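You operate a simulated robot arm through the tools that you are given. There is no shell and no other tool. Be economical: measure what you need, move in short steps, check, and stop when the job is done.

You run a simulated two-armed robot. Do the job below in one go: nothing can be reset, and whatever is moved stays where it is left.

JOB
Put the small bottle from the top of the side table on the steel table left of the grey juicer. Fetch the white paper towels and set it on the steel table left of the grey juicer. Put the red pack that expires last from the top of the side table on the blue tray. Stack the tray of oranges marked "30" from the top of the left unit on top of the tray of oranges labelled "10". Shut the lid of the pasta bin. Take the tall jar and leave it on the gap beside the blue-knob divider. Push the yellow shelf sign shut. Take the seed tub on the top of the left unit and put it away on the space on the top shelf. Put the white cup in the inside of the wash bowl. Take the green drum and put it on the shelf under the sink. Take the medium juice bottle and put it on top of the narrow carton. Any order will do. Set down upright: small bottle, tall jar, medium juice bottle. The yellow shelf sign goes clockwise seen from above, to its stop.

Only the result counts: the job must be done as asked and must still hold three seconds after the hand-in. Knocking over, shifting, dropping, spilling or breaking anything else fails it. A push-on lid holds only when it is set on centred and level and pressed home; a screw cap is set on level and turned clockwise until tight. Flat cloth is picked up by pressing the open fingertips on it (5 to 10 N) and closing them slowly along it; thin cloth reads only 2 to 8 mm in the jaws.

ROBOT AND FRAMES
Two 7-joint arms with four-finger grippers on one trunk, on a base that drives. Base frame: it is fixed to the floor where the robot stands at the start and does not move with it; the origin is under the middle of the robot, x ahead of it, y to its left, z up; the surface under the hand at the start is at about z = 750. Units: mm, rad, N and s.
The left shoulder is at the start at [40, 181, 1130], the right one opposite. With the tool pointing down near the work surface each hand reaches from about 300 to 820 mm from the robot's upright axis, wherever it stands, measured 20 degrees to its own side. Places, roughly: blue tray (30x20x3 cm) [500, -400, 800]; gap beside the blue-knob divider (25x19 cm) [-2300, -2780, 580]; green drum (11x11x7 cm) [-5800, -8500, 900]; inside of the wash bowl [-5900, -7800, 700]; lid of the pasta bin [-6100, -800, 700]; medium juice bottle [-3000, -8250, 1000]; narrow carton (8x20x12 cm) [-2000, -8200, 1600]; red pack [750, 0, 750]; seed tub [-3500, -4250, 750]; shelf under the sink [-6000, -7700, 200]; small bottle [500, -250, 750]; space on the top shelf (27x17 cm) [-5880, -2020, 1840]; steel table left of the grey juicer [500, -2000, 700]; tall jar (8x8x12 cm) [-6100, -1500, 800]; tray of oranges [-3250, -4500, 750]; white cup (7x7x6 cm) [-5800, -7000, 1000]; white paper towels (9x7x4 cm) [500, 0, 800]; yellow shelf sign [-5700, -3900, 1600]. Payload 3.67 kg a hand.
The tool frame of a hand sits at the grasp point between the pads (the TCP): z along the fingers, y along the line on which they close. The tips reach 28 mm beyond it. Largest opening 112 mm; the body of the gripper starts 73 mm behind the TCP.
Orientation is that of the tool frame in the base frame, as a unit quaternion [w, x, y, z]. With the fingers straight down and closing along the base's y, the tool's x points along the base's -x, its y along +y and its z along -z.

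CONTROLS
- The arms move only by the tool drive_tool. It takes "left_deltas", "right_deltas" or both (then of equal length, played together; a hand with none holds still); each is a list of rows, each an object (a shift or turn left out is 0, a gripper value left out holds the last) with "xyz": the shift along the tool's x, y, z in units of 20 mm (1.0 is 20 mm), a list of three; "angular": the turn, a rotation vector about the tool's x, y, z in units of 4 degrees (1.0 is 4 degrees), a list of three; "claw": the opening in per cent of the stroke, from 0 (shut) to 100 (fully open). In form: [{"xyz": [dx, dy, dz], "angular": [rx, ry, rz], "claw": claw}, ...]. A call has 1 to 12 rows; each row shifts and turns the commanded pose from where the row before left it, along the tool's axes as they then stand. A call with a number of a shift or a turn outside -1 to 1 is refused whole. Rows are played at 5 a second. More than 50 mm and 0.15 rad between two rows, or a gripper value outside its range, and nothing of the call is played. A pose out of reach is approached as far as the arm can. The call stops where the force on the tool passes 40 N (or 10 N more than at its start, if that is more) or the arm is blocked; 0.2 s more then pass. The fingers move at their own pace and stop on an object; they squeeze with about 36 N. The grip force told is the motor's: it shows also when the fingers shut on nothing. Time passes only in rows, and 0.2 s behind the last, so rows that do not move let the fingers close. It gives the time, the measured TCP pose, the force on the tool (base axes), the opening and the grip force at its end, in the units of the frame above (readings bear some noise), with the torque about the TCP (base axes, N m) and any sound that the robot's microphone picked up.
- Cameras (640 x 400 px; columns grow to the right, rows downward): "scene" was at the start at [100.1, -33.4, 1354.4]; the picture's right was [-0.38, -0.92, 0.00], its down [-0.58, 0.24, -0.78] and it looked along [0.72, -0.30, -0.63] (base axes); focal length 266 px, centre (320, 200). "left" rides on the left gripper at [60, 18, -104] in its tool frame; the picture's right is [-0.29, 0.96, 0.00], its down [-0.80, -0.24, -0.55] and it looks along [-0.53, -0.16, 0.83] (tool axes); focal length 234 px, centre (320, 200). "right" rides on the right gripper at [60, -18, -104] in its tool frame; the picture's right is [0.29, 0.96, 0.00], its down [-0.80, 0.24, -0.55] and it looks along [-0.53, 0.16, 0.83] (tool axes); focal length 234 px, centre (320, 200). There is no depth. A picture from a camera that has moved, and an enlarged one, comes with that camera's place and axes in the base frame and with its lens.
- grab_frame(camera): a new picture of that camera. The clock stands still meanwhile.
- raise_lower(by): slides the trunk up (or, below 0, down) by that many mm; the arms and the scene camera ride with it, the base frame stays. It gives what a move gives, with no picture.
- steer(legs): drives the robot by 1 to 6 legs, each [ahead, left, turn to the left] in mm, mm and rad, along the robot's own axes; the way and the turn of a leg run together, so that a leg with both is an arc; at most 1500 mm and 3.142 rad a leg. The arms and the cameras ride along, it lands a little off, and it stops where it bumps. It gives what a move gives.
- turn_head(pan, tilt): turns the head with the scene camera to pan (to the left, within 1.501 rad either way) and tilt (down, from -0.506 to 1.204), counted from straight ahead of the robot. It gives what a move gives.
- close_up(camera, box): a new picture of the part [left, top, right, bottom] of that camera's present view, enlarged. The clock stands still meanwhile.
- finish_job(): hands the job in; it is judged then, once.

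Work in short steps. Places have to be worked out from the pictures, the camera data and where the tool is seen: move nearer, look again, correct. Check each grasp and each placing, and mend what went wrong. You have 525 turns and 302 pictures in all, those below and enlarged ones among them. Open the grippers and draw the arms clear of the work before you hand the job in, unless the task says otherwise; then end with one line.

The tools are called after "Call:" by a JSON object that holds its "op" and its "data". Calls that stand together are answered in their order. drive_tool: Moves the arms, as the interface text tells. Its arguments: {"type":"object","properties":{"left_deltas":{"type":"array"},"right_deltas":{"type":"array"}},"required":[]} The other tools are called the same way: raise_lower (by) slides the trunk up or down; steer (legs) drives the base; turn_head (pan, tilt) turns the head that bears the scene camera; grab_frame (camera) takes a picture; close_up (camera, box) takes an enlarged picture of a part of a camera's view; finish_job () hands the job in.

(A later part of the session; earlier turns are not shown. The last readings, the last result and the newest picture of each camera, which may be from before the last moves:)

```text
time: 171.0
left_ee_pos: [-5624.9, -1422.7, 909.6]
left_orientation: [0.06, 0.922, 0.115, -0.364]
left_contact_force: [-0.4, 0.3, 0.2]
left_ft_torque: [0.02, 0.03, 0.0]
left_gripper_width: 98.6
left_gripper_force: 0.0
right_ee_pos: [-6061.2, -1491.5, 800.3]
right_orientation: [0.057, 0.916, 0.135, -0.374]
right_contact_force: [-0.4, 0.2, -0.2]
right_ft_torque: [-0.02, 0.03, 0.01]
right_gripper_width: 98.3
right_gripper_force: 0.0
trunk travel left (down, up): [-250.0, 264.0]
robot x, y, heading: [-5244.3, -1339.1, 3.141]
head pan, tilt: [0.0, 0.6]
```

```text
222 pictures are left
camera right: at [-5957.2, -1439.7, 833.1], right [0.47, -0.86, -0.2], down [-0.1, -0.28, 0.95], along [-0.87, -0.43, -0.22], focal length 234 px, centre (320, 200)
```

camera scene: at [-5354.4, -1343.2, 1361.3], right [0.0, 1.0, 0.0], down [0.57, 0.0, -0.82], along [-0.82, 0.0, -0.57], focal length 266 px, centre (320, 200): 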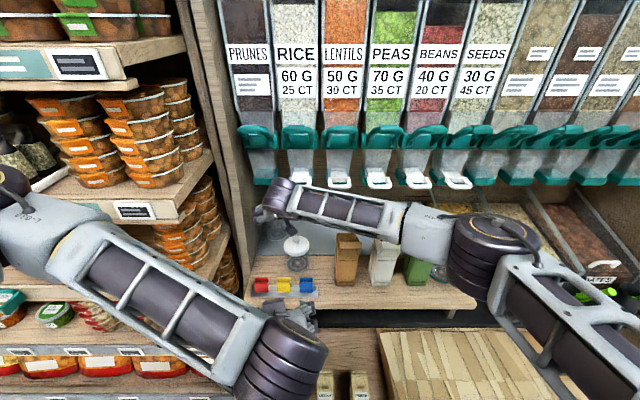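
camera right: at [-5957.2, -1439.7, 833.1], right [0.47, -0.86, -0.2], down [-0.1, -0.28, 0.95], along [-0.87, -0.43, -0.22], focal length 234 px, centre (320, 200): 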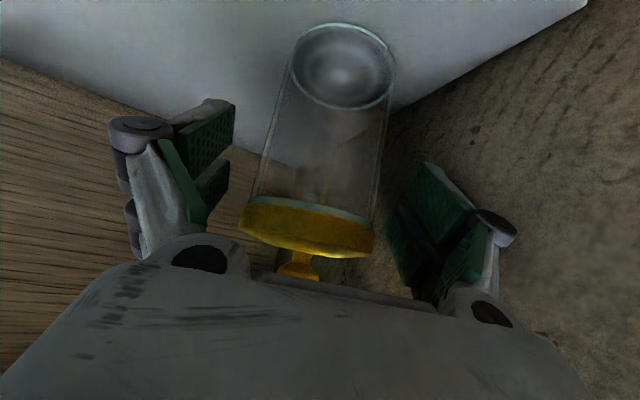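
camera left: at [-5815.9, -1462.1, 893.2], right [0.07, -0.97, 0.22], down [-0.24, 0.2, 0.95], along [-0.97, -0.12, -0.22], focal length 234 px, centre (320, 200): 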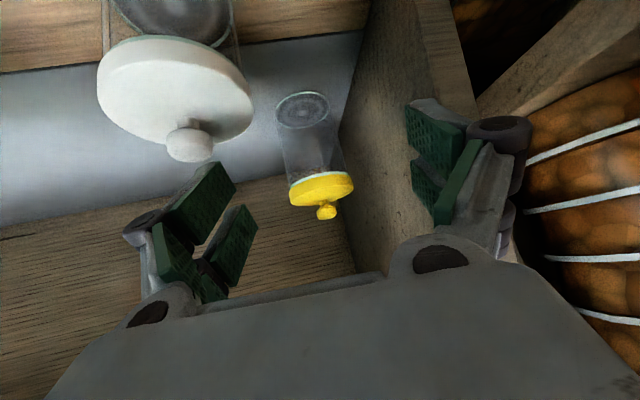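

Jar is well inside the fingers. I advance the last 30 mm and close.

Call:
{"op": "drive_tool", "data": {"right_deltas": [{"xyz": [0, 0, 0.75]}, {"xyz": [0, 0, 0.75]}, {"claw": 0}, {"claw": 0}, {"claw": 0}]}}

Call:
{"op": "grab_frame", "data": {"camera": "right"}}

```text
time: 171.4
left_ee_pos: [-5624.6, -1422.4, 910.1]
left_orientation: [0.06, 0.922, 0.114, -0.365]
left_contact_force: [0.1, -0.8, -0.2]
left_ft_torque: [0.03, -0.01, -0.04]
left_gripper_width: 98.6
left_gripper_force: 0.1
right_ee_pos: [-6066.9, -1496.2, 796.5]
right_orientation: [0.059, 0.914, 0.145, -0.374]
right_contact_force: [8.4, 15.8, 5.2]
right_ft_torque: [-0.81, 0.09, 0.92]
right_gripper_width: 98.8
right_gripper_force: 0.0
right hand out of reach, approached as far as the arm can: row 2
trunk travel left (down, up): [-250.0, 264.0]
robot x, y, heading: [-5247.6, -1341.3, 3.134]
head pan, tilt: [0.0, 0.6]
stopped in row 2 (right hand): the force on the tool passed its limit at 90 N (the readings are from after the stop); the commanded pose is now the measured one
```

```text
221 pictures are left
camera right: at [-5963.3, -1443.4, 828.1], right [0.49, -0.85, -0.2], down [-0.1, -0.28, 0.95], along [-0.87, -0.45, -0.22], focal length 234 px, centre (320, 200)
```

right: 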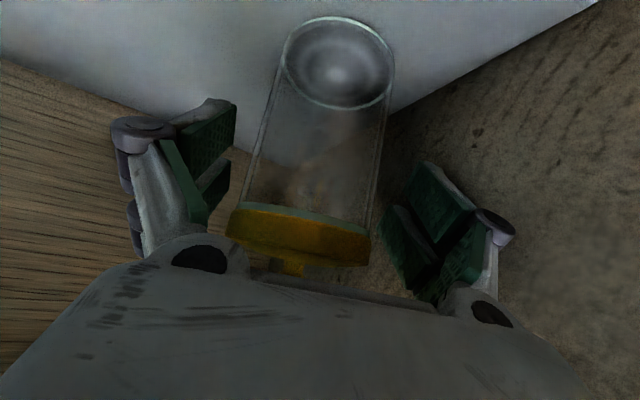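

The hand touched the side panel (jar still standing). I shift 5 mm away from the panel and close here; the pads cover the jar's body.

Call:
{"op": "drive_tool", "data": {"right_deltas": [{"xyz": [0, -0.25, 0]}, {"xyz": [0, 0, 0]}, {"claw": 0}, {"claw": 0}, {"claw": 0}, {"claw": 0}]}}

Call:
{"op": "grab_frame", "data": {"camera": "right"}}

```text
time: 172.8
left_ee_pos: [-5626.5, -1421.3, 910.2]
left_orientation: [0.06, 0.922, 0.114, -0.365]
left_contact_force: [-0.9, 0.0, -0.2]
left_ft_torque: [0.01, -0.02, 0.0]
left_gripper_width: 98.5
left_gripper_force: 0.2
right_ee_pos: [-6068.2, -1496.5, 795.4]
right_orientation: [0.062, 0.914, 0.147, -0.373]
right_contact_force: [-2.6, -1.9, 3.5]
right_ft_torque: [-0.33, 0.22, -0.08]
right_gripper_width: 71.2
right_gripper_force: 35.7
trunk travel left (down, up): [-250.0, 264.0]
robot x, y, heading: [-5246.6, -1341.2, 3.143]
head pan, tilt: [0.0, 0.6]
```

```text
220 pictures are left
camera right: at [-5965.1, -1442.4, 828.2], right [0.49, -0.85, -0.2], down [-0.1, -0.28, 0.95], along [-0.86, -0.45, -0.22], focal length 234 px, centre (320, 200)
```

right: 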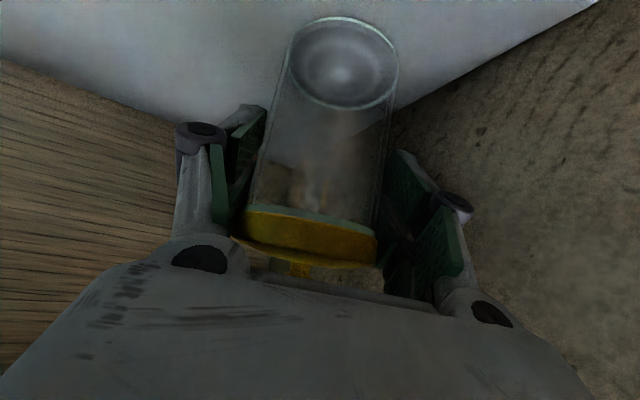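

Jar is gripped on its body (71 mm). I withdraw along the tool axis, which lifts it over the white jar.

Call:
{"op": "drive_tool", "data": {"right_deltas": [{"xyz": [0, 0, -0.5]}, {"xyz": [0, 0, -1]}, {"xyz": [0, 0, -1]}, {"xyz": [0, 0, -1]}, {"xyz": [0, 0, -1]}, {"xyz": [0, 0, -1]}, {"xyz": [0, 0, -1]}, {"xyz": [0, 0, -1]}, {"xyz": [0, 0, -1]}]}}

Call:
{"op": "grab_frame", "data": {"camera": "right"}}

Call:
{"op": "grab_frame", "data": {"camera": "scene"}}

```text
time: 174.8
left_ee_pos: [-5625.7, -1422.6, 908.9]
left_orientation: [0.061, 0.922, 0.115, -0.365]
left_contact_force: [0.5, 0.3, 0.2]
left_ft_torque: [-0.02, -0.02, 0.0]
left_gripper_width: 98.7
left_gripper_force: 0.1
right_ee_pos: [-5953.2, -1459.7, 914.4]
right_orientation: [0.061, 0.914, 0.146, -0.373]
right_contact_force: [0.5, 0.4, -3.2]
right_ft_torque: [-0.01, -0.05, 0.01]
right_gripper_width: 70.7
right_gripper_force: 36.1
trunk travel left (down, up): [-250.0, 264.0]
robot x, y, heading: [-5245.5, -1340.3, 3.137]
head pan, tilt: [0.0, 0.6]
```

```text
219 pictures are left
camera right: at [-5851.0, -1405.3, 948.3], right [0.49, -0.85, -0.2], down [-0.1, -0.28, 0.95], along [-0.86, -0.45, -0.22], focal length 234 px, centre (320, 200)
```

right: 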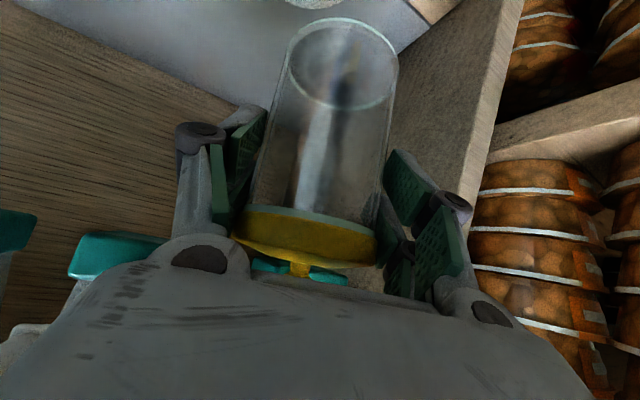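

```text
218 pictures are left
camera scene: at [-5354.0, -1341.7, 1361.3], right [0.0, 1.0, 0.0], down [0.57, 0.0, -0.82], along [-0.82, 0.0, -0.57], focal length 266 px, centre (320, 200)
```

scene: 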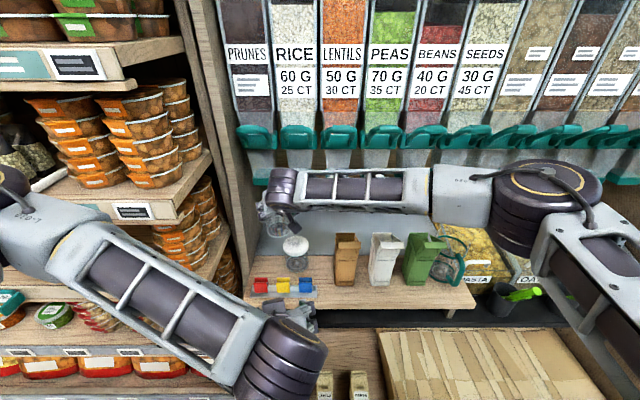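

Jar is held upright and clear. Two more steps up, then I back the base away.

Call:
{"op": "drive_tool", "data": {"right_deltas": [{"xyz": [0, 0, -1]}, {"xyz": [0, 0, -1]}]}}

Call:
{"op": "steer", "data": {"legs": [[-500, 0, 0]]}}

Call:
{"op": "turn_head", "data": {"pan": 0.5, "tilt": 0.2}}

Call:
{"op": "grab_frame", "data": {"camera": "scene"}}

```text
time: 175.4
left_ee_pos: [-5626.0, -1421.0, 909.7]
left_orientation: [0.061, 0.922, 0.115, -0.364]
left_contact_force: [0.3, 0.4, -0.4]
left_ft_torque: [0.02, 0.0, 0.03]
left_gripper_width: 98.6
left_gripper_force: 0.1
right_ee_pos: [-5926.7, -1450.8, 944.1]
right_orientation: [0.062, 0.914, 0.147, -0.373]
right_contact_force: [0.9, 0.1, -2.7]
right_ft_torque: [-0.02, -0.04, -0.02]
right_gripper_width: 70.8
right_gripper_force: 35.8
trunk travel left (down, up): [-250.0, 264.0]
robot x, y, heading: [-5242.6, -1341.0, 3.143]
head pan, tilt: [0.0, 0.6]
```

```text
time: 178.4
left_ee_pos: [-5129.7, -1421.9, 910.3]
left_orientation: [0.059, 0.923, 0.112, -0.364]
left_contact_force: [1.2, 0.4, -0.2]
left_ft_torque: [-0.02, 0.0, -0.01]
left_gripper_width: 98.4
left_gripper_force: 0.0
right_ee_pos: [-5430.7, -1448.0, 943.8]
right_orientation: [0.059, 0.915, 0.142, -0.374]
right_contact_force: [-0.4, -0.3, -2.5]
right_ft_torque: [0.02, -0.02, -0.02]
right_gripper_width: 70.9
right_gripper_force: 36.2
trunk travel left (down, up): [-250.0, 264.0]
robot x, y, heading: [-4750.2, -1344.2, 3.133]
head pan, tilt: [0.0, 0.6]
```

```text
time: 179.3
left_ee_pos: [-5129.3, -1422.4, 909.6]
left_orientation: [0.059, 0.923, 0.111, -0.364]
left_contact_force: [0.2, 0.0, -0.4]
left_ft_torque: [0.0, 0.01, -0.01]
left_gripper_width: 98.6
left_gripper_force: 0.1
right_ee_pos: [-5431.3, -1447.4, 943.4]
right_orientation: [0.059, 0.915, 0.142, -0.373]
right_contact_force: [1.0, 0.4, -4.0]
right_ft_torque: [0.01, -0.04, -0.01]
right_gripper_width: 70.7
right_gripper_force: 35.9
trunk travel left (down, up): [-250.0, 264.0]
robot x, y, heading: [-4750.3, -1347.0, 3.131]
head pan, tilt: [0.499, 0.201]
```

```text
217 pictures are left
camera scene: at [-4851.4, -1388.7, 1398.0], right [-0.47, 0.88, 0.0], down [0.18, 0.09, -0.98], along [-0.86, -0.46, -0.2], focal length 266 px, centre (320, 200)
```

scene: 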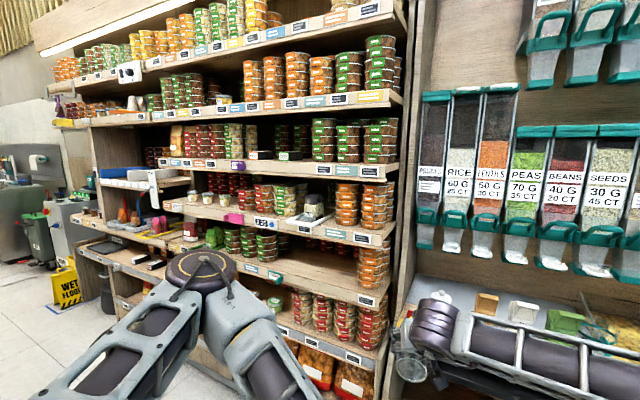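

Jar secured. I go south along the aisle toward the yellow sign and left unit, looking as I go.

Call:
{"op": "steer", "data": {"legs": [[100, 1300, 0.01]]}}

Call:
{"op": "turn_head", "data": {"pan": 0.6, "tilt": 0.1}}

Call:
{"op": "grab_frame", "data": {"camera": "scene"}}

Call:
{"op": "turn_head", "data": {"pan": -0.1, "tilt": -0.2}}

Call:
{"op": "grab_frame", "data": {"camera": "scene"}}

```text
time: 186.1
left_ee_pos: [-5237.9, -2732.8, 909.6]
left_orientation: [0.06, 0.922, 0.113, -0.365]
left_contact_force: [-0.3, 0.3, 0.1]
left_ft_torque: [0.01, -0.04, 0.01]
left_gripper_width: 98.7
left_gripper_force: 0.0
right_ee_pos: [-5538.6, -2760.4, 943.9]
right_orientation: [0.061, 0.914, 0.145, -0.373]
right_contact_force: [-0.1, -0.8, -3.2]
right_ft_torque: [0.03, -0.03, 0.03]
right_gripper_width: 70.8
right_gripper_force: 35.3
trunk travel left (down, up): [-250.0, 264.0]
robot x, y, heading: [-4855.9, -2653.1, 3.136]
head pan, tilt: [0.499, 0.201]
```

```text
time: 186.8
left_ee_pos: [-5237.4, -2732.8, 910.1]
left_orientation: [0.059, 0.923, 0.113, -0.363]
left_contact_force: [0.0, 0.4, -1.0]
left_ft_torque: [0.01, -0.02, -0.01]
left_gripper_width: 98.8
left_gripper_force: 0.0
right_ee_pos: [-5538.0, -2761.2, 945.1]
right_orientation: [0.06, 0.914, 0.145, -0.373]
right_contact_force: [0.0, 0.1, -2.6]
right_ft_torque: [0.01, -0.05, -0.01]
right_gripper_width: 71.0
right_gripper_force: 35.9
trunk travel left (down, up): [-250.0, 264.0]
robot x, y, heading: [-4858.0, -2652.9, 3.141]
head pan, tilt: [0.6, 0.099]
```

```text
216 pictures are left
camera scene: at [-4953.5, -2706.0, 1407.4], right [-0.56, 0.83, 0.0], down [0.08, 0.06, -0.99], along [-0.82, -0.56, -0.1], focal length 266 px, centre (320, 200)
```

scene: 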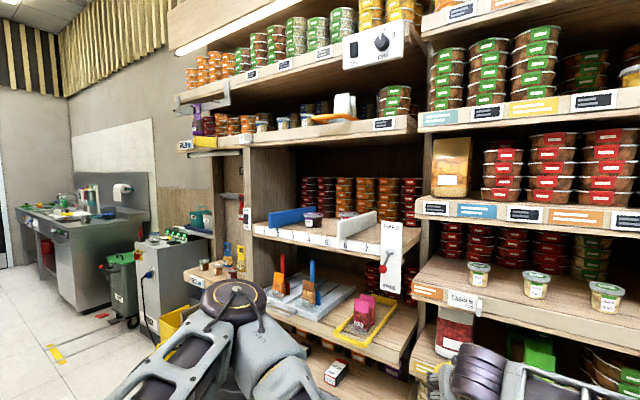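

```text
time: 187.8
left_ee_pos: [-5237.5, -2732.6, 909.5]
left_orientation: [0.06, 0.922, 0.114, -0.364]
left_contact_force: [-0.3, -0.4, -0.3]
left_ft_torque: [0.01, 0.02, -0.01]
left_gripper_width: 98.6
left_gripper_force: 0.1
right_ee_pos: [-5538.3, -2758.9, 943.6]
right_orientation: [0.06, 0.915, 0.144, -0.373]
right_contact_force: [0.5, -0.8, -3.8]
right_ft_torque: [0.0, -0.05, -0.04]
right_gripper_width: 71.0
right_gripper_force: 35.4
trunk travel left (down, up): [-250.0, 264.0]
robot x, y, heading: [-4852.4, -2652.3, 3.132]
head pan, tilt: [-0.099, -0.201]
```

```text
215 pictures are left
camera scene: at [-4960.0, -2645.8, 1433.9], right [0.1, 0.99, 0.0], down [-0.2, 0.02, -0.98], along [-0.97, 0.1, 0.2], focal length 266 px, centre (320, 200)
```

scene: 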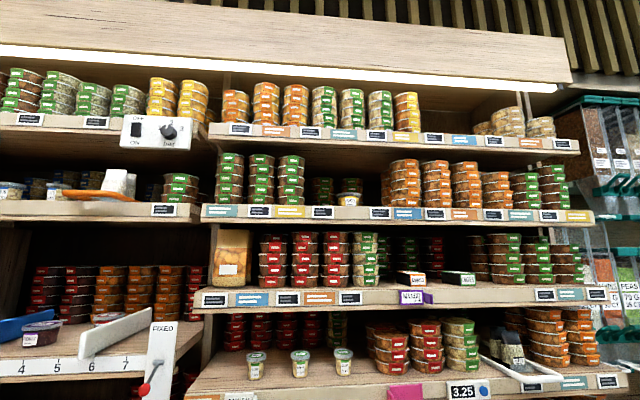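

The top-shelf gap is visible between yellow tubs and the stacks at right. I continue south 1000 mm for the yellow sign.

Call:
{"op": "steer", "data": {"legs": [[0, 1050, 0]]}}

Call:
{"op": "turn_head", "data": {"pan": 0.2, "tilt": 0.0}}

Call:
{"op": "grab_frame", "data": {"camera": "scene"}}

```text
time: 193.4
left_ee_pos: [-5248.3, -3783.3, 909.7]
left_orientation: [0.058, 0.923, 0.109, -0.364]
left_contact_force: [-0.6, 1.0, -0.2]
left_ft_torque: [0.02, -0.02, 0.03]
left_gripper_width: 98.7
left_gripper_force: 0.0
right_ee_pos: [-5550.0, -3807.3, 943.8]
right_orientation: [0.058, 0.915, 0.141, -0.374]
right_contact_force: [-0.1, -1.1, -3.6]
right_ft_torque: [-0.01, -0.04, 0.02]
right_gripper_width: 71.0
right_gripper_force: 36.2
trunk travel left (down, up): [-250.0, 264.0]
robot x, y, heading: [-4867.2, -3706.9, 3.132]
head pan, tilt: [-0.099, -0.201]
```

```text
time: 194.2
left_ee_pos: [-5248.4, -3781.7, 910.1]
left_orientation: [0.058, 0.923, 0.109, -0.364]
left_contact_force: [-0.2, -0.5, 0.2]
left_ft_torque: [-0.03, 0.03, 0.01]
left_gripper_width: 98.6
left_gripper_force: 0.1
right_ee_pos: [-5550.0, -3807.4, 943.6]
right_orientation: [0.058, 0.915, 0.14, -0.373]
right_contact_force: [-0.7, -0.6, -3.4]
right_ft_torque: [-0.01, -0.05, -0.02]
right_gripper_width: 70.9
right_gripper_force: 36.3
trunk travel left (down, up): [-250.0, 264.0]
robot x, y, heading: [-4865.1, -3706.4, 3.127]
head pan, tilt: [0.201, 0.0]
```

```text
214 pictures are left
camera scene: at [-4975.7, -3723.5, 1416.5], right [-0.18, 0.98, 0.0], down [0.0, 0.0, -1.0], along [-0.98, -0.18, 0.0], focal length 266 px, centre (320, 200)
```

scene: 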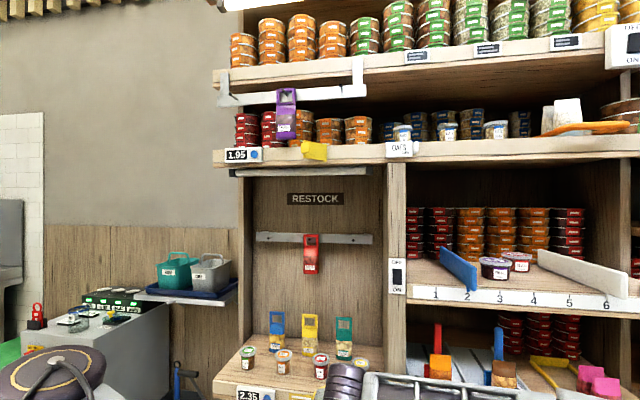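

Call:
{"op": "close_up", "data": {"camera": "scene", "box": [210, 70, 400, 190]}}

```text
3.33 times, centred on (305, 130) of scene
camera zoom: at [-4975.7, -3723.5, 1416.5], right [-0.18, 0.98, 0.0], down [0.0, 0.0, -1.0], along [-0.98, -0.18, 0.0], focal length 886 px, centre (370, 433)
```

zoom: 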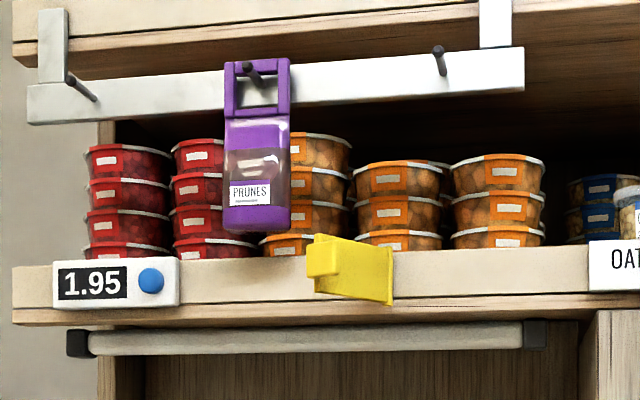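

The yellow flag is hinged at its right (north) end; its free left end sticks out and must be pushed back toward the shelf (clockwise from above). I draw the right hand with the jar in, and raise the trunk.

Call:
{"op": "drive_tool", "data": {"right_deltas": [{"xyz": [0.84, -0.28, -0.84]}, {"xyz": [0.84, -0.28, -0.84]}, {"xyz": [0.84, -0.28, -0.84]}, {"xyz": [0.84, -0.28, -0.84]}, {"xyz": [0.84, -0.28, -0.84]}, {"xyz": [0.84, -0.28, -0.84]}, {"xyz": [0.84, -0.28, -0.84]}, {"xyz": [0.84, -0.28, -0.84]}]}}

Call:
{"op": "raise_lower", "data": {"by": 260}}

Call:
{"op": "drive_tool", "data": {"left_deltas": [{"xyz": [-0.8, 0.2, -0.2], "angular": [0, -1, 0], "claw": 0}, {"xyz": [-0.8, 0.2, -0.1], "angular": [0, -1, 0]}, {"xyz": [-0.8, 0.2, 0], "angular": [0, -1, 0]}, {"xyz": [-0.9, 0.2, 0], "angular": [0, -1, 0]}, {"xyz": [-1, 0.2, 0], "angular": [0, -1, 0]}, {"xyz": [-1, 0.2, 0], "angular": [0, -1, 0]}, {"xyz": [-1, 0.2, 0], "angular": [0, -1, 0]}, {"xyz": [-1, 0.2, 0], "angular": [0, -1, 0]}, {"xyz": [-1, 0.2, 0], "angular": [0, -1, 0]}, {"xyz": [-1, 0.2, 0], "angular": [0, -1, 0]}, {"xyz": [-1, 0.2, 0]}, {"xyz": [-1, 0.2, 0]}]}}

Call:
{"op": "grab_frame", "data": {"camera": "scene"}}

```text
time: 196.0
left_ee_pos: [-5248.0, -3782.1, 909.5]
left_orientation: [0.058, 0.923, 0.109, -0.365]
left_contact_force: [-0.6, -0.2, -0.7]
left_ft_torque: [0.02, -0.02, -0.03]
left_gripper_width: 98.9
left_gripper_force: 0.1
right_ee_pos: [-5381.2, -3707.4, 948.5]
right_orientation: [0.059, 0.915, 0.14, -0.373]
right_contact_force: [-0.7, 0.3, -3.3]
right_ft_torque: [0.01, -0.04, -0.03]
right_gripper_width: 70.6
right_gripper_force: 36.0
trunk travel left (down, up): [-250.0, 264.0]
robot x, y, heading: [-4865.5, -3705.2, 3.127]
head pan, tilt: [0.201, 0.0]
```

```text
time: 198.7
left_ee_pos: [-5247.2, -3783.0, 1168.0]
left_orientation: [0.059, 0.923, 0.11, -0.365]
left_contact_force: [0.0, -0.7, 0.5]
left_ft_torque: [-0.03, 0.01, 0.02]
left_gripper_width: 98.5
left_gripper_force: 0.1
right_ee_pos: [-5382.3, -3709.1, 1205.7]
right_orientation: [0.059, 0.915, 0.141, -0.373]
right_contact_force: [-0.9, -0.3, -2.3]
right_ft_torque: [-0.01, -0.03, 0.01]
right_gripper_width: 70.7
right_gripper_force: 35.3
trunk travel left (down, up): [-510.0, 4.0]
robot x, y, heading: [-4863.1, -3709.6, 3.128]
head pan, tilt: [0.201, 0.0]
```

```text
time: 201.3
left_ee_pos: [-5345.4, -3819.4, 1370.6]
left_orientation: [0.092, 0.742, 0.083, -0.659]
left_contact_force: [0.0, -0.9, 0.5]
left_ft_torque: [-0.02, 0.0, 0.0]
left_gripper_width: 0.0
left_gripper_force: 35.5
left hand out of reach, approached as far as the arm can: row 1, 2, 3, 5, 7, 8, 10, 12
right_ee_pos: [-5381.2, -3708.4, 1205.7]
right_orientation: [0.059, 0.915, 0.141, -0.374]
right_contact_force: [-0.3, -0.3, -3.9]
right_ft_torque: [0.02, -0.02, 0.0]
right_gripper_width: 70.8
right_gripper_force: 36.5
trunk travel left (down, up): [-510.0, 4.0]
robot x, y, heading: [-4866.1, -3707.1, 3.128]
head pan, tilt: [0.201, 0.0]
```

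```text
212 pictures are left
camera scene: at [-4974.9, -3724.2, 1675.8], right [-0.19, 0.98, 0.0], down [0.0, 0.0, -1.0], along [-0.98, -0.19, 0.0], focal length 266 px, centre (320, 200)
```

scene: 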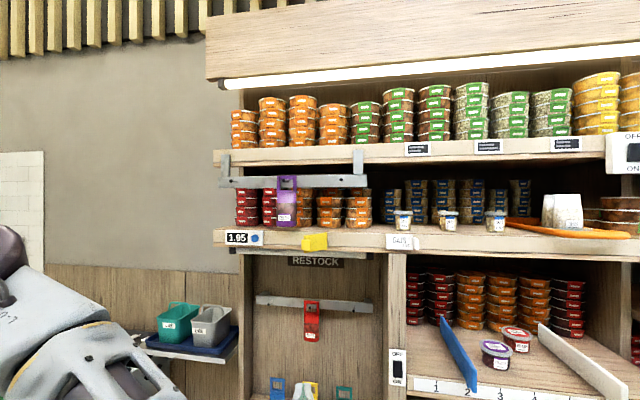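

Call:
{"op": "close_up", "data": {"camera": "scene", "box": [230, 170, 390, 270]}}

```text
4.00 times, centred on (310, 220) of scene
camera zoom: at [-4974.9, -3724.2, 1675.8], right [-0.19, 0.98, 0.0], down [0.0, 0.0, -1.0], along [-0.98, -0.19, 0.0], focal length 1063 px, centre (360, 120)
```

zoom: 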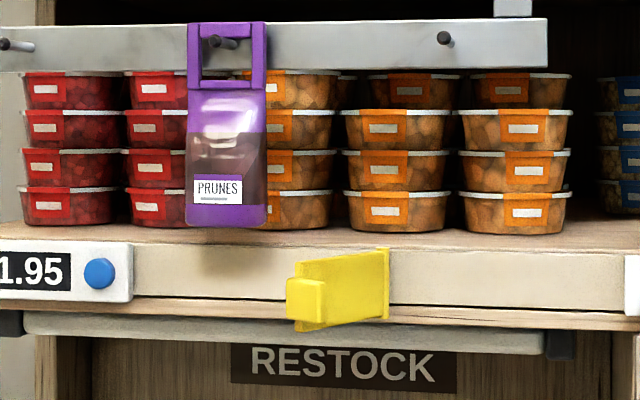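

The flag's plate runs from its hinge (−5743, −3851) to its free end (−5668, −3902), at z≈1563. I drive 150 mm ahead and raise the left fingers in front of it.

Call:
{"op": "steer", "data": {"legs": [[150, 0, 0]]}}

Call:
{"op": "drive_tool", "data": {"left_deltas": [{"xyz": [-0.925, 0.22, 0.3]}, {"xyz": [-0.925, 0.22, 0.3]}, {"xyz": [-0.925, 0.22, 0.3]}, {"xyz": [-0.925, 0.22, 0.3]}, {"xyz": [-0.925, 0.22, 0.3]}, {"xyz": [-0.925, 0.22, 0.3]}, {"xyz": [-0.925, 0.22, 0.4]}, {"xyz": [-0.925, 0.22, 0.4]}, {"xyz": [-0.925, 0.22, 0.4]}, {"xyz": [-0.925, 0.22, 0.4]}, {"xyz": [-0.925, 0.22, 0.4]}]}}

Call:
{"op": "grab_frame", "data": {"camera": "left"}}

Call:
{"op": "grab_frame", "data": {"camera": "scene"}}

```text
time: 202.7
left_ee_pos: [-5494.0, -3817.6, 1372.1]
left_orientation: [0.094, 0.741, 0.084, -0.659]
left_contact_force: [0.0, -0.9, 0.0]
left_ft_torque: [-0.02, -0.03, -0.01]
left_gripper_width: 0.0
left_gripper_force: 35.4
right_ee_pos: [-5530.9, -3708.2, 1206.9]
right_orientation: [0.06, 0.915, 0.143, -0.374]
right_contact_force: [0.6, 0.7, -3.3]
right_ft_torque: [0.03, -0.01, -0.03]
right_gripper_width: 71.2
right_gripper_force: 35.7
trunk travel left (down, up): [-510.0, 4.0]
robot x, y, heading: [-5015.6, -3705.9, 3.13]
head pan, tilt: [0.201, 0.0]
```

```text
time: 205.1
left_ee_pos: [-5582.5, -3885.6, 1563.8]
left_orientation: [0.094, 0.742, 0.084, -0.659]
left_contact_force: [-0.2, 0.5, -1.1]
left_ft_torque: [0.0, 0.0, -0.03]
left_gripper_width: 0.3
left_gripper_force: 36.0
right_ee_pos: [-5532.7, -3708.6, 1206.8]
right_orientation: [0.059, 0.915, 0.142, -0.373]
right_contact_force: [-0.5, -0.3, -3.6]
right_ft_torque: [0.0, -0.04, 0.0]
right_gripper_width: 71.2
right_gripper_force: 36.0
trunk travel left (down, up): [-510.0, 4.0]
robot x, y, heading: [-5014.3, -3701.5, 3.134]
head pan, tilt: [0.201, 0.0]
```

```text
210 pictures are left
camera left: at [-5471.4, -3876.2, 1518.1], right [0.2, -0.93, 0.31], down [0.38, 0.37, 0.85], along [-0.9, -0.05, 0.43], focal length 234 px, centre (320, 200)
```

left: 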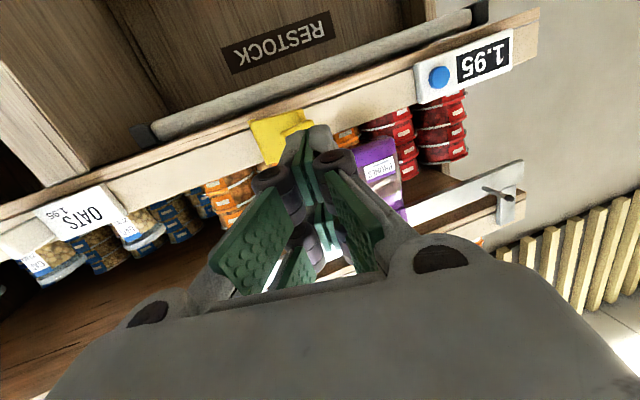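

```text
209 pictures are left
camera scene: at [-5126.6, -3722.5, 1675.7], right [-0.19, 0.98, 0.0], down [0.0, 0.0, -1.0], along [-0.98, -0.19, 0.0], focal length 266 px, centre (320, 200)
```

scene: 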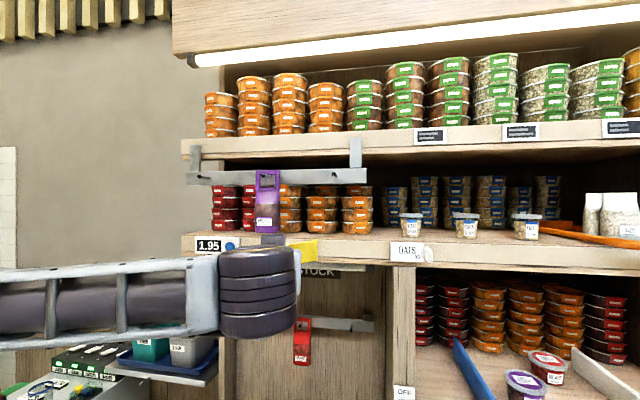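

The fingertip is aligned with the flag's free half. I push forward (−x).

Call:
{"op": "drive_tool", "data": {"left_deltas": [{"xyz": [-0.12, -0.24, 0.96]}, {"xyz": [-0.12, -0.24, 0.96]}, {"xyz": [-0.12, -0.24, 0.96]}, {"xyz": [-0.06, -0.12, 0.48]}, {"xyz": [-0.06, -0.12, 0.48]}, {"xyz": [-0.06, -0.12, 0.48]}, {"xyz": [-0.06, -0.12, 0.48]}]}}

Call:
{"op": "grab_frame", "data": {"camera": "left"}}

Call:
{"op": "close_up", "data": {"camera": "scene", "box": [190, 160, 390, 300]}}

```text
time: 205.8
left_ee_pos: [-5627.7, -3886.2, 1566.8]
left_orientation: [0.096, 0.742, 0.088, -0.658]
left_contact_force: [-0.2, -0.3, -0.3]
left_ft_torque: [0.0, -0.02, -0.04]
left_gripper_width: 0.0
left_gripper_force: 35.4
right_ee_pos: [-5530.0, -3710.1, 1206.5]
right_orientation: [0.059, 0.915, 0.143, -0.373]
right_contact_force: [-0.3, -0.3, -2.5]
right_ft_torque: [0.02, -0.04, -0.02]
right_gripper_width: 70.7
right_gripper_force: 35.7
trunk travel left (down, up): [-510.0, 4.0]
robot x, y, heading: [-5015.0, -3706.8, 3.128]
head pan, tilt: [0.201, 0.0]
stopped in row 3 (left hand): the force on the tool passed its limit at 50 N (the readings are from after the stop); the commanded pose is now the measured one
```

```text
208 pictures are left
camera left: at [-5516.2, -3878.3, 1520.0], right [0.21, -0.93, 0.31], down [0.38, 0.37, 0.85], along [-0.9, -0.06, 0.43], focal length 234 px, centre (320, 200)
```

left: 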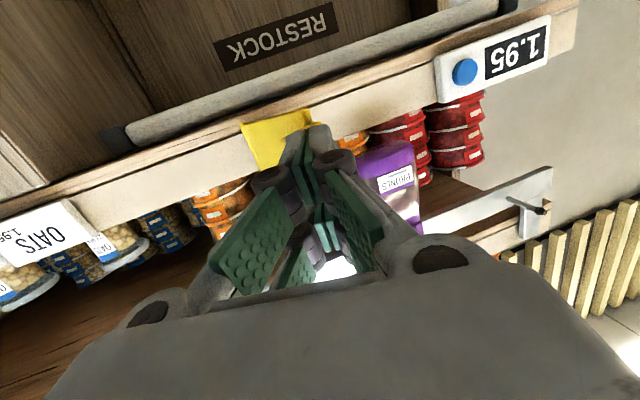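

```text
2.86 times, centred on (290, 230) of scene
camera zoom: at [-5123.1, -3723.8, 1676.0], right [-0.19, 0.98, 0.0], down [0.0, 0.0, -1.0], along [-0.98, -0.19, 0.0], focal length 759 px, centre (406, 114)
```

zoom: 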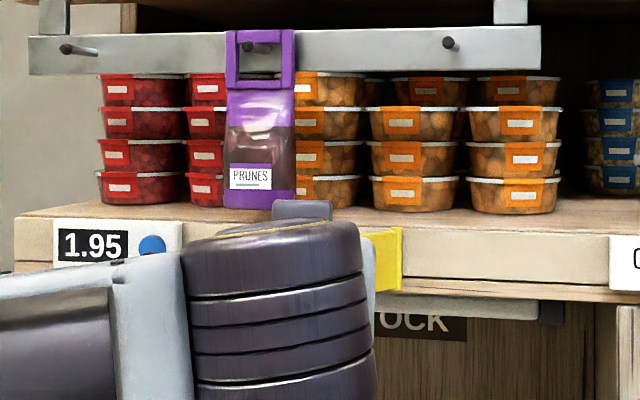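

It stopped on first impact with the flag (force already gone). I push on slowly, 4 mm a step.

Call:
{"op": "drive_tool", "data": {"left_deltas": [{"xyz": [-0.025, -0.05, 0.2]}, {"xyz": [-0.025, -0.05, 0.2]}, {"xyz": [-0.025, -0.05, 0.2]}, {"xyz": [-0.025, -0.05, 0.2]}, {"xyz": [-0.025, -0.05, 0.2]}, {"xyz": [-0.025, -0.05, 0.2]}, {"xyz": [-0.025, -0.05, 0.2]}, {"xyz": [-0.025, -0.05, 0.2]}, {"xyz": [-0.025, -0.05, 0.2]}, {"xyz": [-0.025, -0.05, 0.2]}, {"xyz": [-0.025, -0.05, 0.2]}, {"xyz": [-0.025, -0.05, 0.2]}]}}

Call:
{"op": "close_up", "data": {"camera": "scene", "box": [190, 160, 390, 300]}}

```text
time: 206.7
left_ee_pos: [-5633.7, -3893.6, 1567.8]
left_orientation: [0.099, 0.742, 0.09, -0.657]
left_contact_force: [29.0, -11.8, -2.0]
left_ft_torque: [-0.08, -0.26, 0.16]
left_gripper_width: 0.0
left_gripper_force: 36.1
right_ee_pos: [-5528.5, -3712.2, 1206.8]
right_orientation: [0.059, 0.914, 0.144, -0.374]
right_contact_force: [0.8, 0.8, -3.3]
right_ft_torque: [-0.01, -0.06, 0.02]
right_gripper_width: 71.0
right_gripper_force: 35.5
trunk travel left (down, up): [-510.0, 4.0]
robot x, y, heading: [-5018.8, -3706.7, 3.14]
head pan, tilt: [0.201, 0.0]
stopped in row 4 (left hand): the force on the tool passed its limit at 42 N (the readings are from after the stop); the commanded pose is now the measured one
```

```text
2.86 times, centred on (290, 230) of scene
camera zoom: at [-5118.3, -3725.8, 1676.2], right [-0.19, 0.98, 0.0], down [0.0, 0.0, -1.0], along [-0.98, -0.19, 0.0], focal length 759 px, centre (406, 114)
```

zoom: 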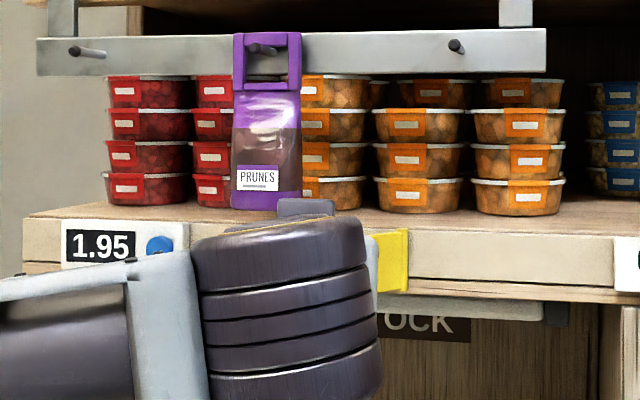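

The reaction shows I am pushing the flag end-on. I back off, go to its north side, and will sweep it south-and-in instead.

Call:
{"op": "drive_tool", "data": {"left_deltas": [{"xyz": [0.09, 0.2, -0.72]}, {"xyz": [0.09, 0.2, -0.72]}, {"xyz": [0, -0.68, -0.19]}, {"xyz": [0, -0.68, -0.19]}, {"xyz": [0, -0.68, -0.19]}, {"xyz": [-0.02, -0.17, 0.63]}, {"xyz": [-0.02, -0.17, 0.63]}, {"xyz": [-0.02, -0.17, 0.63]}, {"xyz": [-0.02, -0.17, 0.63]}]}}

Call:
{"op": "grab_frame", "data": {"camera": "left"}}

Call:
{"op": "close_up", "data": {"camera": "scene", "box": [190, 160, 390, 300]}}

```text
time: 208.7
left_ee_pos: [-5665.0, -3846.0, 1558.0]
left_orientation: [0.099, 0.744, 0.088, -0.655]
left_contact_force: [-0.2, -1.2, -0.1]
left_ft_torque: [-0.02, 0.01, -0.03]
left_gripper_width: 0.0
left_gripper_force: 35.6
right_ee_pos: [-5533.8, -3709.8, 1206.1]
right_orientation: [0.059, 0.915, 0.143, -0.373]
right_contact_force: [0.1, -0.4, -2.8]
right_ft_torque: [-0.03, -0.04, 0.01]
right_gripper_width: 71.0
right_gripper_force: 35.8
trunk travel left (down, up): [-510.0, 4.0]
robot x, y, heading: [-5015.2, -3708.3, 3.135]
head pan, tilt: [0.201, 0.0]
```

```text
205 pictures are left
camera left: at [-5553.6, -3837.2, 1512.1], right [0.21, -0.93, 0.32], down [0.37, 0.37, 0.85], along [-0.91, -0.06, 0.42], focal length 234 px, centre (320, 200)
```

left: 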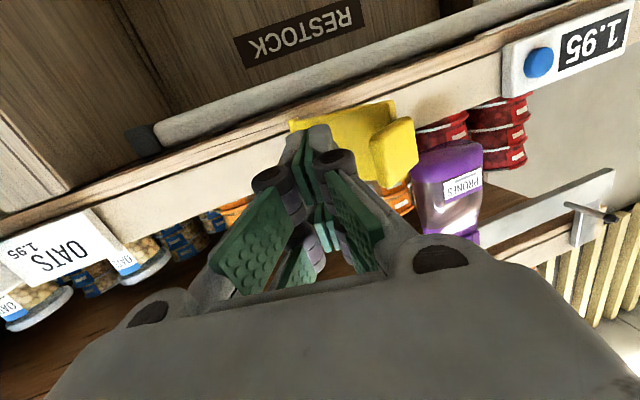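

```text
2.86 times, centred on (290, 230) of scene
camera zoom: at [-5126.2, -3723.0, 1675.7], right [-0.19, 0.98, 0.0], down [0.0, 0.0, -1.0], along [-0.98, -0.19, 0.0], focal length 759 px, centre (406, 114)
```

zoom: 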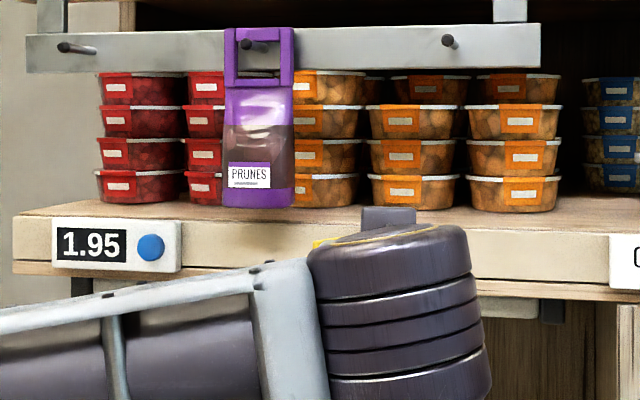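

The finger is now on the north side, and the flag with its tab is to the left of it. I sweep south-west slowly.

Call:
{"op": "drive_tool", "data": {"left_deltas": [{"xyz": [-0.018, 0.16, 0.19]}, {"xyz": [-0.018, 0.16, 0.19]}, {"xyz": [-0.018, 0.16, 0.19]}, {"xyz": [-0.018, 0.16, 0.19]}, {"xyz": [-0.018, 0.16, 0.19]}, {"xyz": [-0.018, 0.16, 0.19]}, {"xyz": [-0.018, 0.16, 0.19]}, {"xyz": [-0.018, 0.16, 0.19]}, {"xyz": [-0.018, 0.16, 0.19]}, {"xyz": [-0.018, 0.16, 0.19]}, {"xyz": [-0.018, 0.16, 0.19]}, {"xyz": [-0.018, 0.16, 0.19]}]}}

Call:
{"op": "grab_frame", "data": {"camera": "left"}}

```text
time: 211.3
left_ee_pos: [-5697.9, -3894.5, 1557.3]
left_orientation: [0.098, 0.744, 0.088, -0.655]
left_contact_force: [-0.6, -0.8, 0.1]
left_ft_torque: [-0.01, -0.03, -0.01]
left_gripper_width: 0.0
left_gripper_force: 35.6
right_ee_pos: [-5532.0, -3710.3, 1206.4]
right_orientation: [0.06, 0.914, 0.143, -0.374]
right_contact_force: [-0.1, -0.9, -2.9]
right_ft_torque: [-0.01, -0.06, 0.0]
right_gripper_width: 70.9
right_gripper_force: 36.0
trunk travel left (down, up): [-510.0, 4.0]
robot x, y, heading: [-5015.5, -3704.6, 3.137]
head pan, tilt: [0.201, 0.0]
```

```text
203 pictures are left
camera left: at [-5586.1, -3885.0, 1513.4], right [0.21, -0.93, 0.31], down [0.37, 0.37, 0.85], along [-0.91, -0.06, 0.42], focal length 234 px, centre (320, 200)
```

left: 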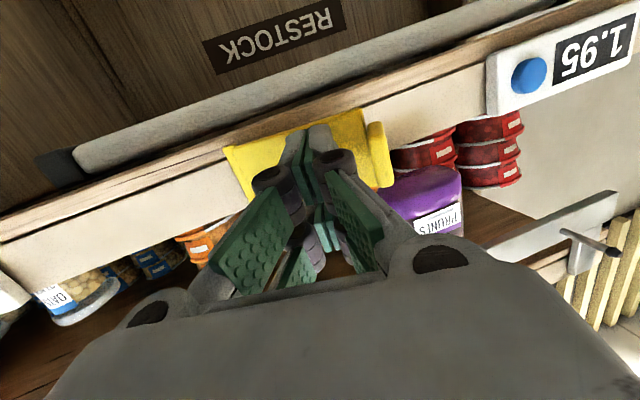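

The flag has swung nearly flat behind the finger. Now I push straight in to its stop.

Call:
{"op": "drive_tool", "data": {"left_deltas": [{"xyz": [-0.02, -0.04, 0.19]}, {"xyz": [-0.02, -0.04, 0.19]}, {"xyz": [-0.02, -0.04, 0.19]}, {"xyz": [-0.02, -0.04, 0.19]}, {"xyz": [-0.02, -0.04, 0.19]}, {"xyz": [-0.02, -0.04, 0.19]}, {"xyz": [-0.02, -0.04, 0.19]}, {"xyz": [-0.02, -0.04, 0.19]}]}}

Call:
{"op": "grab_frame", "data": {"camera": "left"}}

```text
time: 213.3
left_ee_pos: [-5720.1, -3896.2, 1559.8]
left_orientation: [0.098, 0.743, 0.088, -0.656]
left_contact_force: [26.9, 0.0, -3.1]
left_ft_torque: [0.03, 0.41, -0.01]
left_gripper_width: 0.0
left_gripper_force: 35.9
right_ee_pos: [-5526.7, -3712.6, 1207.4]
right_orientation: [0.06, 0.914, 0.144, -0.375]
right_contact_force: [0.2, -0.2, -2.8]
right_ft_torque: [0.05, -0.03, -0.01]
right_gripper_width: 70.7
right_gripper_force: 35.8
trunk travel left (down, up): [-510.0, 4.0]
robot x, y, heading: [-5012.9, -3704.6, 3.135]
head pan, tilt: [0.201, 0.0]
stopped in row 8 (left hand): the force on the tool passed its limit at 43 N (the readings are from after the stop); the commanded pose is now the measured one
```

```text
202 pictures are left
camera left: at [-5608.1, -3886.4, 1514.7], right [0.21, -0.93, 0.31], down [0.37, 0.37, 0.85], along [-0.9, -0.06, 0.42], focal length 234 px, centre (320, 200)
```

left: 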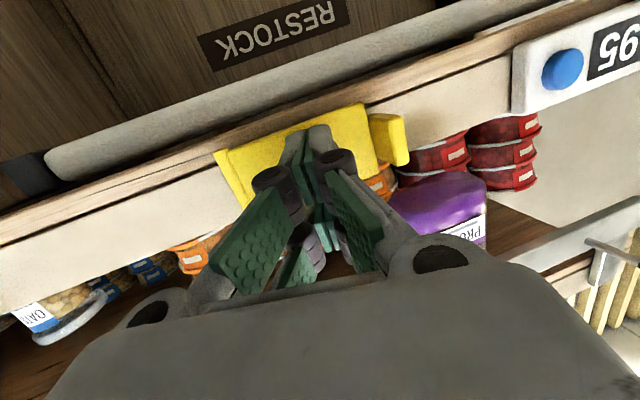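

Firm normal reaction (+x): it is at its stop. I withdraw and inspect.

Call:
{"op": "drive_tool", "data": {"left_deltas": [{"xyz": [0.06, 0.12, -0.6]}, {"xyz": [0.12, 0.24, -1]}, {"xyz": [0.12, 0.24, -1]}, {"xyz": [0.12, 0.24, -1]}, {"xyz": [0.8, 0.24, -1]}, {"xyz": [1, 0, -1]}, {"xyz": [1, 0, -1]}, {"xyz": [1, 0, -1]}, {"xyz": [1, 0, -1]}]}}

Call:
{"op": "close_up", "data": {"camera": "scene", "box": [190, 160, 390, 300]}}

Call:
{"op": "grab_frame", "data": {"camera": "left"}}

```text
time: 215.3
left_ee_pos: [-5542.3, -3873.1, 1474.7]
left_orientation: [0.096, 0.745, 0.086, -0.655]
left_contact_force: [0.0, 0.4, 0.5]
left_ft_torque: [0.01, -0.01, 0.01]
left_gripper_width: 0.1
left_gripper_force: 35.7
right_ee_pos: [-5532.4, -3710.1, 1205.0]
right_orientation: [0.06, 0.915, 0.144, -0.372]
right_contact_force: [0.5, 0.1, -2.9]
right_ft_torque: [0.02, -0.08, 0.01]
right_gripper_width: 71.0
right_gripper_force: 36.3
trunk travel left (down, up): [-510.0, 4.0]
robot x, y, heading: [-5015.5, -3703.7, 3.132]
head pan, tilt: [0.201, 0.0]
```

```text
2.86 times, centred on (290, 230) of scene
camera zoom: at [-5124.5, -3722.6, 1675.8], right [-0.19, 0.98, 0.0], down [0.0, 0.0, -1.0], along [-0.98, -0.19, 0.0], focal length 759 px, centre (406, 114)
```

zoom: 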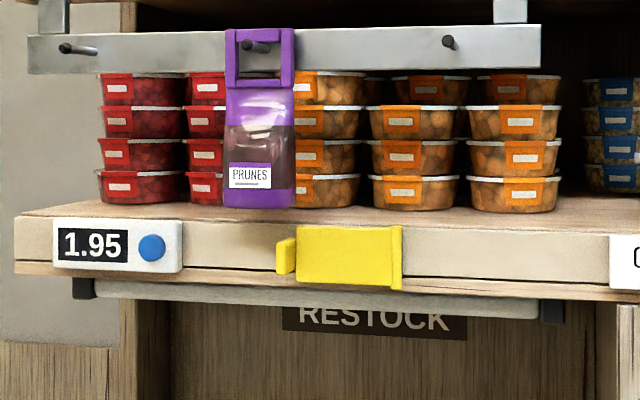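

```text
200 pictures are left
camera left: at [-5431.9, -3863.2, 1431.0], right [0.21, -0.93, 0.32], down [0.37, 0.37, 0.85], along [-0.91, -0.06, 0.42], focal length 234 px, centre (320, 200)
```

left: 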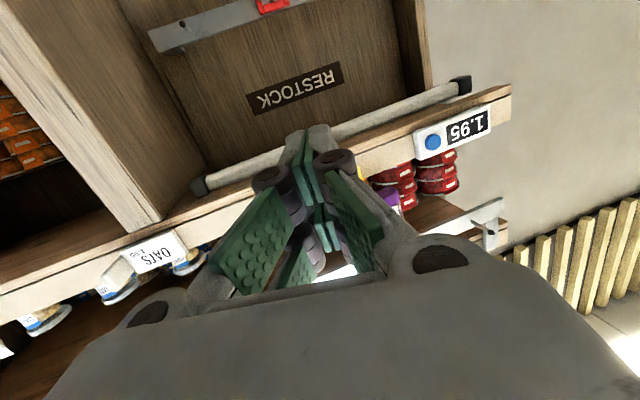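

It looks flat. To be sure it is at the stop I press once more nearer its free end and compare depth.

Call:
{"op": "drive_tool", "data": {"left_deltas": [{"xyz": [-0.71, 0.065, 0.95]}, {"xyz": [-0.71, 0.065, 0.95]}, {"xyz": [-0.71, 0.065, 0.95]}, {"xyz": [-0.71, 0.065, 0.95]}, {"xyz": [-0.71, 0.065, 0.95]}, {"xyz": [-0.71, 0.065, 0.95]}, {"xyz": [-0.71, 0.065, 0.95]}]}}

Call:
{"op": "drive_tool", "data": {"left_deltas": [{"xyz": [-0.03, -0.065, 0.24]}, {"xyz": [-0.03, -0.065, 0.24]}, {"xyz": [-0.03, -0.065, 0.24]}, {"xyz": [-0.03, -0.065, 0.24]}, {"xyz": [-0.03, -0.065, 0.24]}, {"xyz": [-0.03, -0.065, 0.24]}, {"xyz": [-0.03, -0.065, 0.24]}, {"xyz": [-0.03, -0.065, 0.24]}, {"xyz": [-0.03, -0.065, 0.24]}, {"xyz": [-0.03, -0.065, 0.24]}]}}

Call:
{"op": "grab_frame", "data": {"camera": "left"}}

```text
time: 216.9
left_ee_pos: [-5682.7, -3916.1, 1556.7]
left_orientation: [0.097, 0.745, 0.086, -0.654]
left_contact_force: [-0.1, 0.1, 0.1]
left_ft_torque: [0.0, 0.0, 0.02]
left_gripper_width: 0.0
left_gripper_force: 35.6
right_ee_pos: [-5533.7, -3709.6, 1204.4]
right_orientation: [0.059, 0.915, 0.143, -0.373]
right_contact_force: [0.5, 0.0, -2.4]
right_ft_torque: [0.01, -0.02, 0.01]
right_gripper_width: 70.6
right_gripper_force: 36.3
trunk travel left (down, up): [-510.0, 4.0]
robot x, y, heading: [-5018.5, -3705.8, 3.13]
head pan, tilt: [0.201, 0.0]
```

```text
time: 219.0
left_ee_pos: [-5718.8, -3916.3, 1558.1]
left_orientation: [0.097, 0.744, 0.087, -0.655]
left_contact_force: [32.4, -3.1, -3.0]
left_ft_torque: [0.02, 0.56, 0.03]
left_gripper_width: 0.0
left_gripper_force: 35.6
right_ee_pos: [-5526.1, -3712.0, 1207.8]
right_orientation: [0.06, 0.914, 0.144, -0.374]
right_contact_force: [-0.6, -0.3, -2.9]
right_ft_torque: [0.02, -0.02, 0.02]
right_gripper_width: 71.0
right_gripper_force: 35.7
trunk travel left (down, up): [-510.0, 4.0]
robot x, y, heading: [-5018.2, -3701.0, 3.137]
head pan, tilt: [0.201, 0.0]
stopped in row 10 (left hand): the force on the tool passed its limit at 42 N (the readings are from after the stop); the commanded pose is now the measured one
```

```text
199 pictures are left
camera left: at [-5608.0, -3905.9, 1513.7], right [0.21, -0.93, 0.32], down [0.37, 0.37, 0.85], along [-0.91, -0.06, 0.42], focal length 234 px, centre (320, 200)
```

left: 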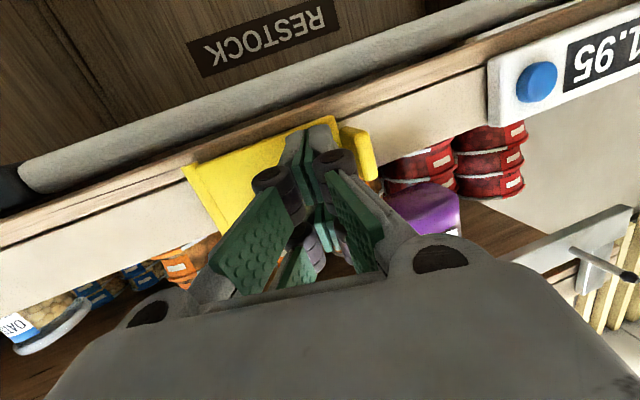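

Equal depth at both spots, so the flag is flat at its stop. I withdraw the hand, back away and lower the trunk.

Call:
{"op": "drive_tool", "data": {"left_deltas": [{"xyz": [0.06, 0.12, -0.6]}, {"xyz": [0.12, 0.24, -1]}, {"xyz": [0.12, 0.24, -1]}, {"xyz": [0.12, 0.24, -1]}, {"xyz": [0.8, 0.24, -1]}, {"xyz": [1, 0, -1]}, {"xyz": [1, 0, -1]}, {"xyz": [1, 0, -1]}, {"xyz": [1, 0, -1]}]}}

Call:
{"op": "steer", "data": {"legs": [[-350, 0, 0]]}}

Call:
{"op": "raise_lower", "data": {"by": -200}}

Call:
{"op": "turn_head", "data": {"pan": 1.4, "tilt": 0.25}}

Call:
{"op": "grab_frame", "data": {"camera": "scene"}}

```text
time: 221.0
left_ee_pos: [-5543.1, -3891.3, 1475.0]
left_orientation: [0.098, 0.745, 0.087, -0.653]
left_contact_force: [0.7, -0.2, 0.5]
left_ft_torque: [0.0, -0.02, 0.03]
left_gripper_width: 0.2
left_gripper_force: 35.5
right_ee_pos: [-5530.8, -3709.5, 1205.9]
right_orientation: [0.06, 0.915, 0.144, -0.373]
right_contact_force: [0.1, -0.4, -2.6]
right_ft_torque: [0.03, -0.01, 0.05]
right_gripper_width: 71.0
right_gripper_force: 35.9
trunk travel left (down, up): [-510.0, 4.0]
robot x, y, heading: [-5016.9, -3703.1, 3.137]
head pan, tilt: [0.201, 0.0]
```

```text
time: 223.3
left_ee_pos: [-5200.4, -3893.7, 1472.6]
left_orientation: [0.099, 0.747, 0.087, -0.652]
left_contact_force: [0.2, 0.8, 0.3]
left_ft_torque: [0.02, -0.02, 0.0]
left_gripper_width: 0.0
left_gripper_force: 35.2
right_ee_pos: [-5188.3, -3712.4, 1204.6]
right_orientation: [0.059, 0.915, 0.143, -0.372]
right_contact_force: [-0.2, 0.2, -3.2]
right_ft_torque: [0.01, -0.04, -0.02]
right_gripper_width: 70.7
right_gripper_force: 36.1
trunk travel left (down, up): [-510.0, 4.0]
robot x, y, heading: [-4670.7, -3709.4, 3.138]
head pan, tilt: [0.201, 0.0]
```

```text
time: 225.5
left_ee_pos: [-5198.4, -3893.1, 1274.1]
left_orientation: [0.099, 0.746, 0.087, -0.653]
left_contact_force: [-1.4, 0.7, 0.7]
left_ft_torque: [-0.02, -0.01, 0.0]
left_gripper_width: 0.0
left_gripper_force: 35.9
right_ee_pos: [-5186.9, -3713.0, 1006.0]
right_orientation: [0.061, 0.915, 0.145, -0.373]
right_contact_force: [-0.9, -0.6, -3.3]
right_ft_torque: [0.02, -0.02, -0.02]
right_gripper_width: 70.9
right_gripper_force: 35.9
trunk travel left (down, up): [-310.0, 204.0]
robot x, y, heading: [-4671.5, -3706.7, 3.139]
head pan, tilt: [0.201, 0.0]
```

```text
time: 226.9
left_ee_pos: [-5200.0, -3894.0, 1274.6]
left_orientation: [0.099, 0.746, 0.087, -0.653]
left_contact_force: [-0.8, 0.5, -0.3]
left_ft_torque: [0.0, -0.01, 0.01]
left_gripper_width: 0.0
left_gripper_force: 35.6
right_ee_pos: [-5187.0, -3712.7, 1005.6]
right_orientation: [0.06, 0.915, 0.144, -0.373]
right_contact_force: [-0.6, 0.3, -2.7]
right_ft_torque: [-0.04, -0.07, 0.02]
right_gripper_width: 71.1
right_gripper_force: 35.8
trunk travel left (down, up): [-310.0, 204.0]
robot x, y, heading: [-4671.8, -3707.6, 3.134]
head pan, tilt: [1.4, 0.25]
```

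```text
198 pictures are left
camera scene: at [-4707.3, -3799.4, 1452.8], right [-0.98, 0.18, 0.0], down [0.04, 0.24, -0.97], along [-0.17, -0.95, -0.25], focal length 266 px, centre (320, 200)
```

scene: 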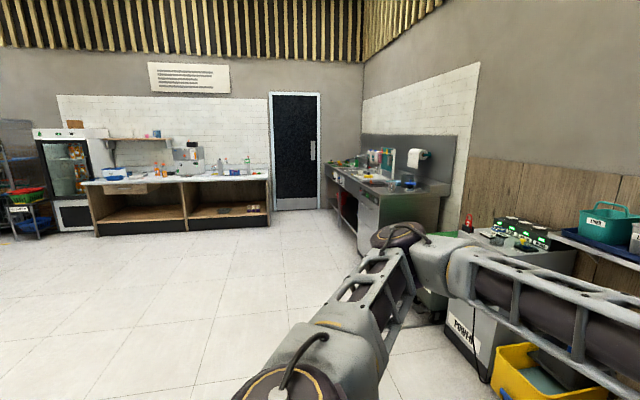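

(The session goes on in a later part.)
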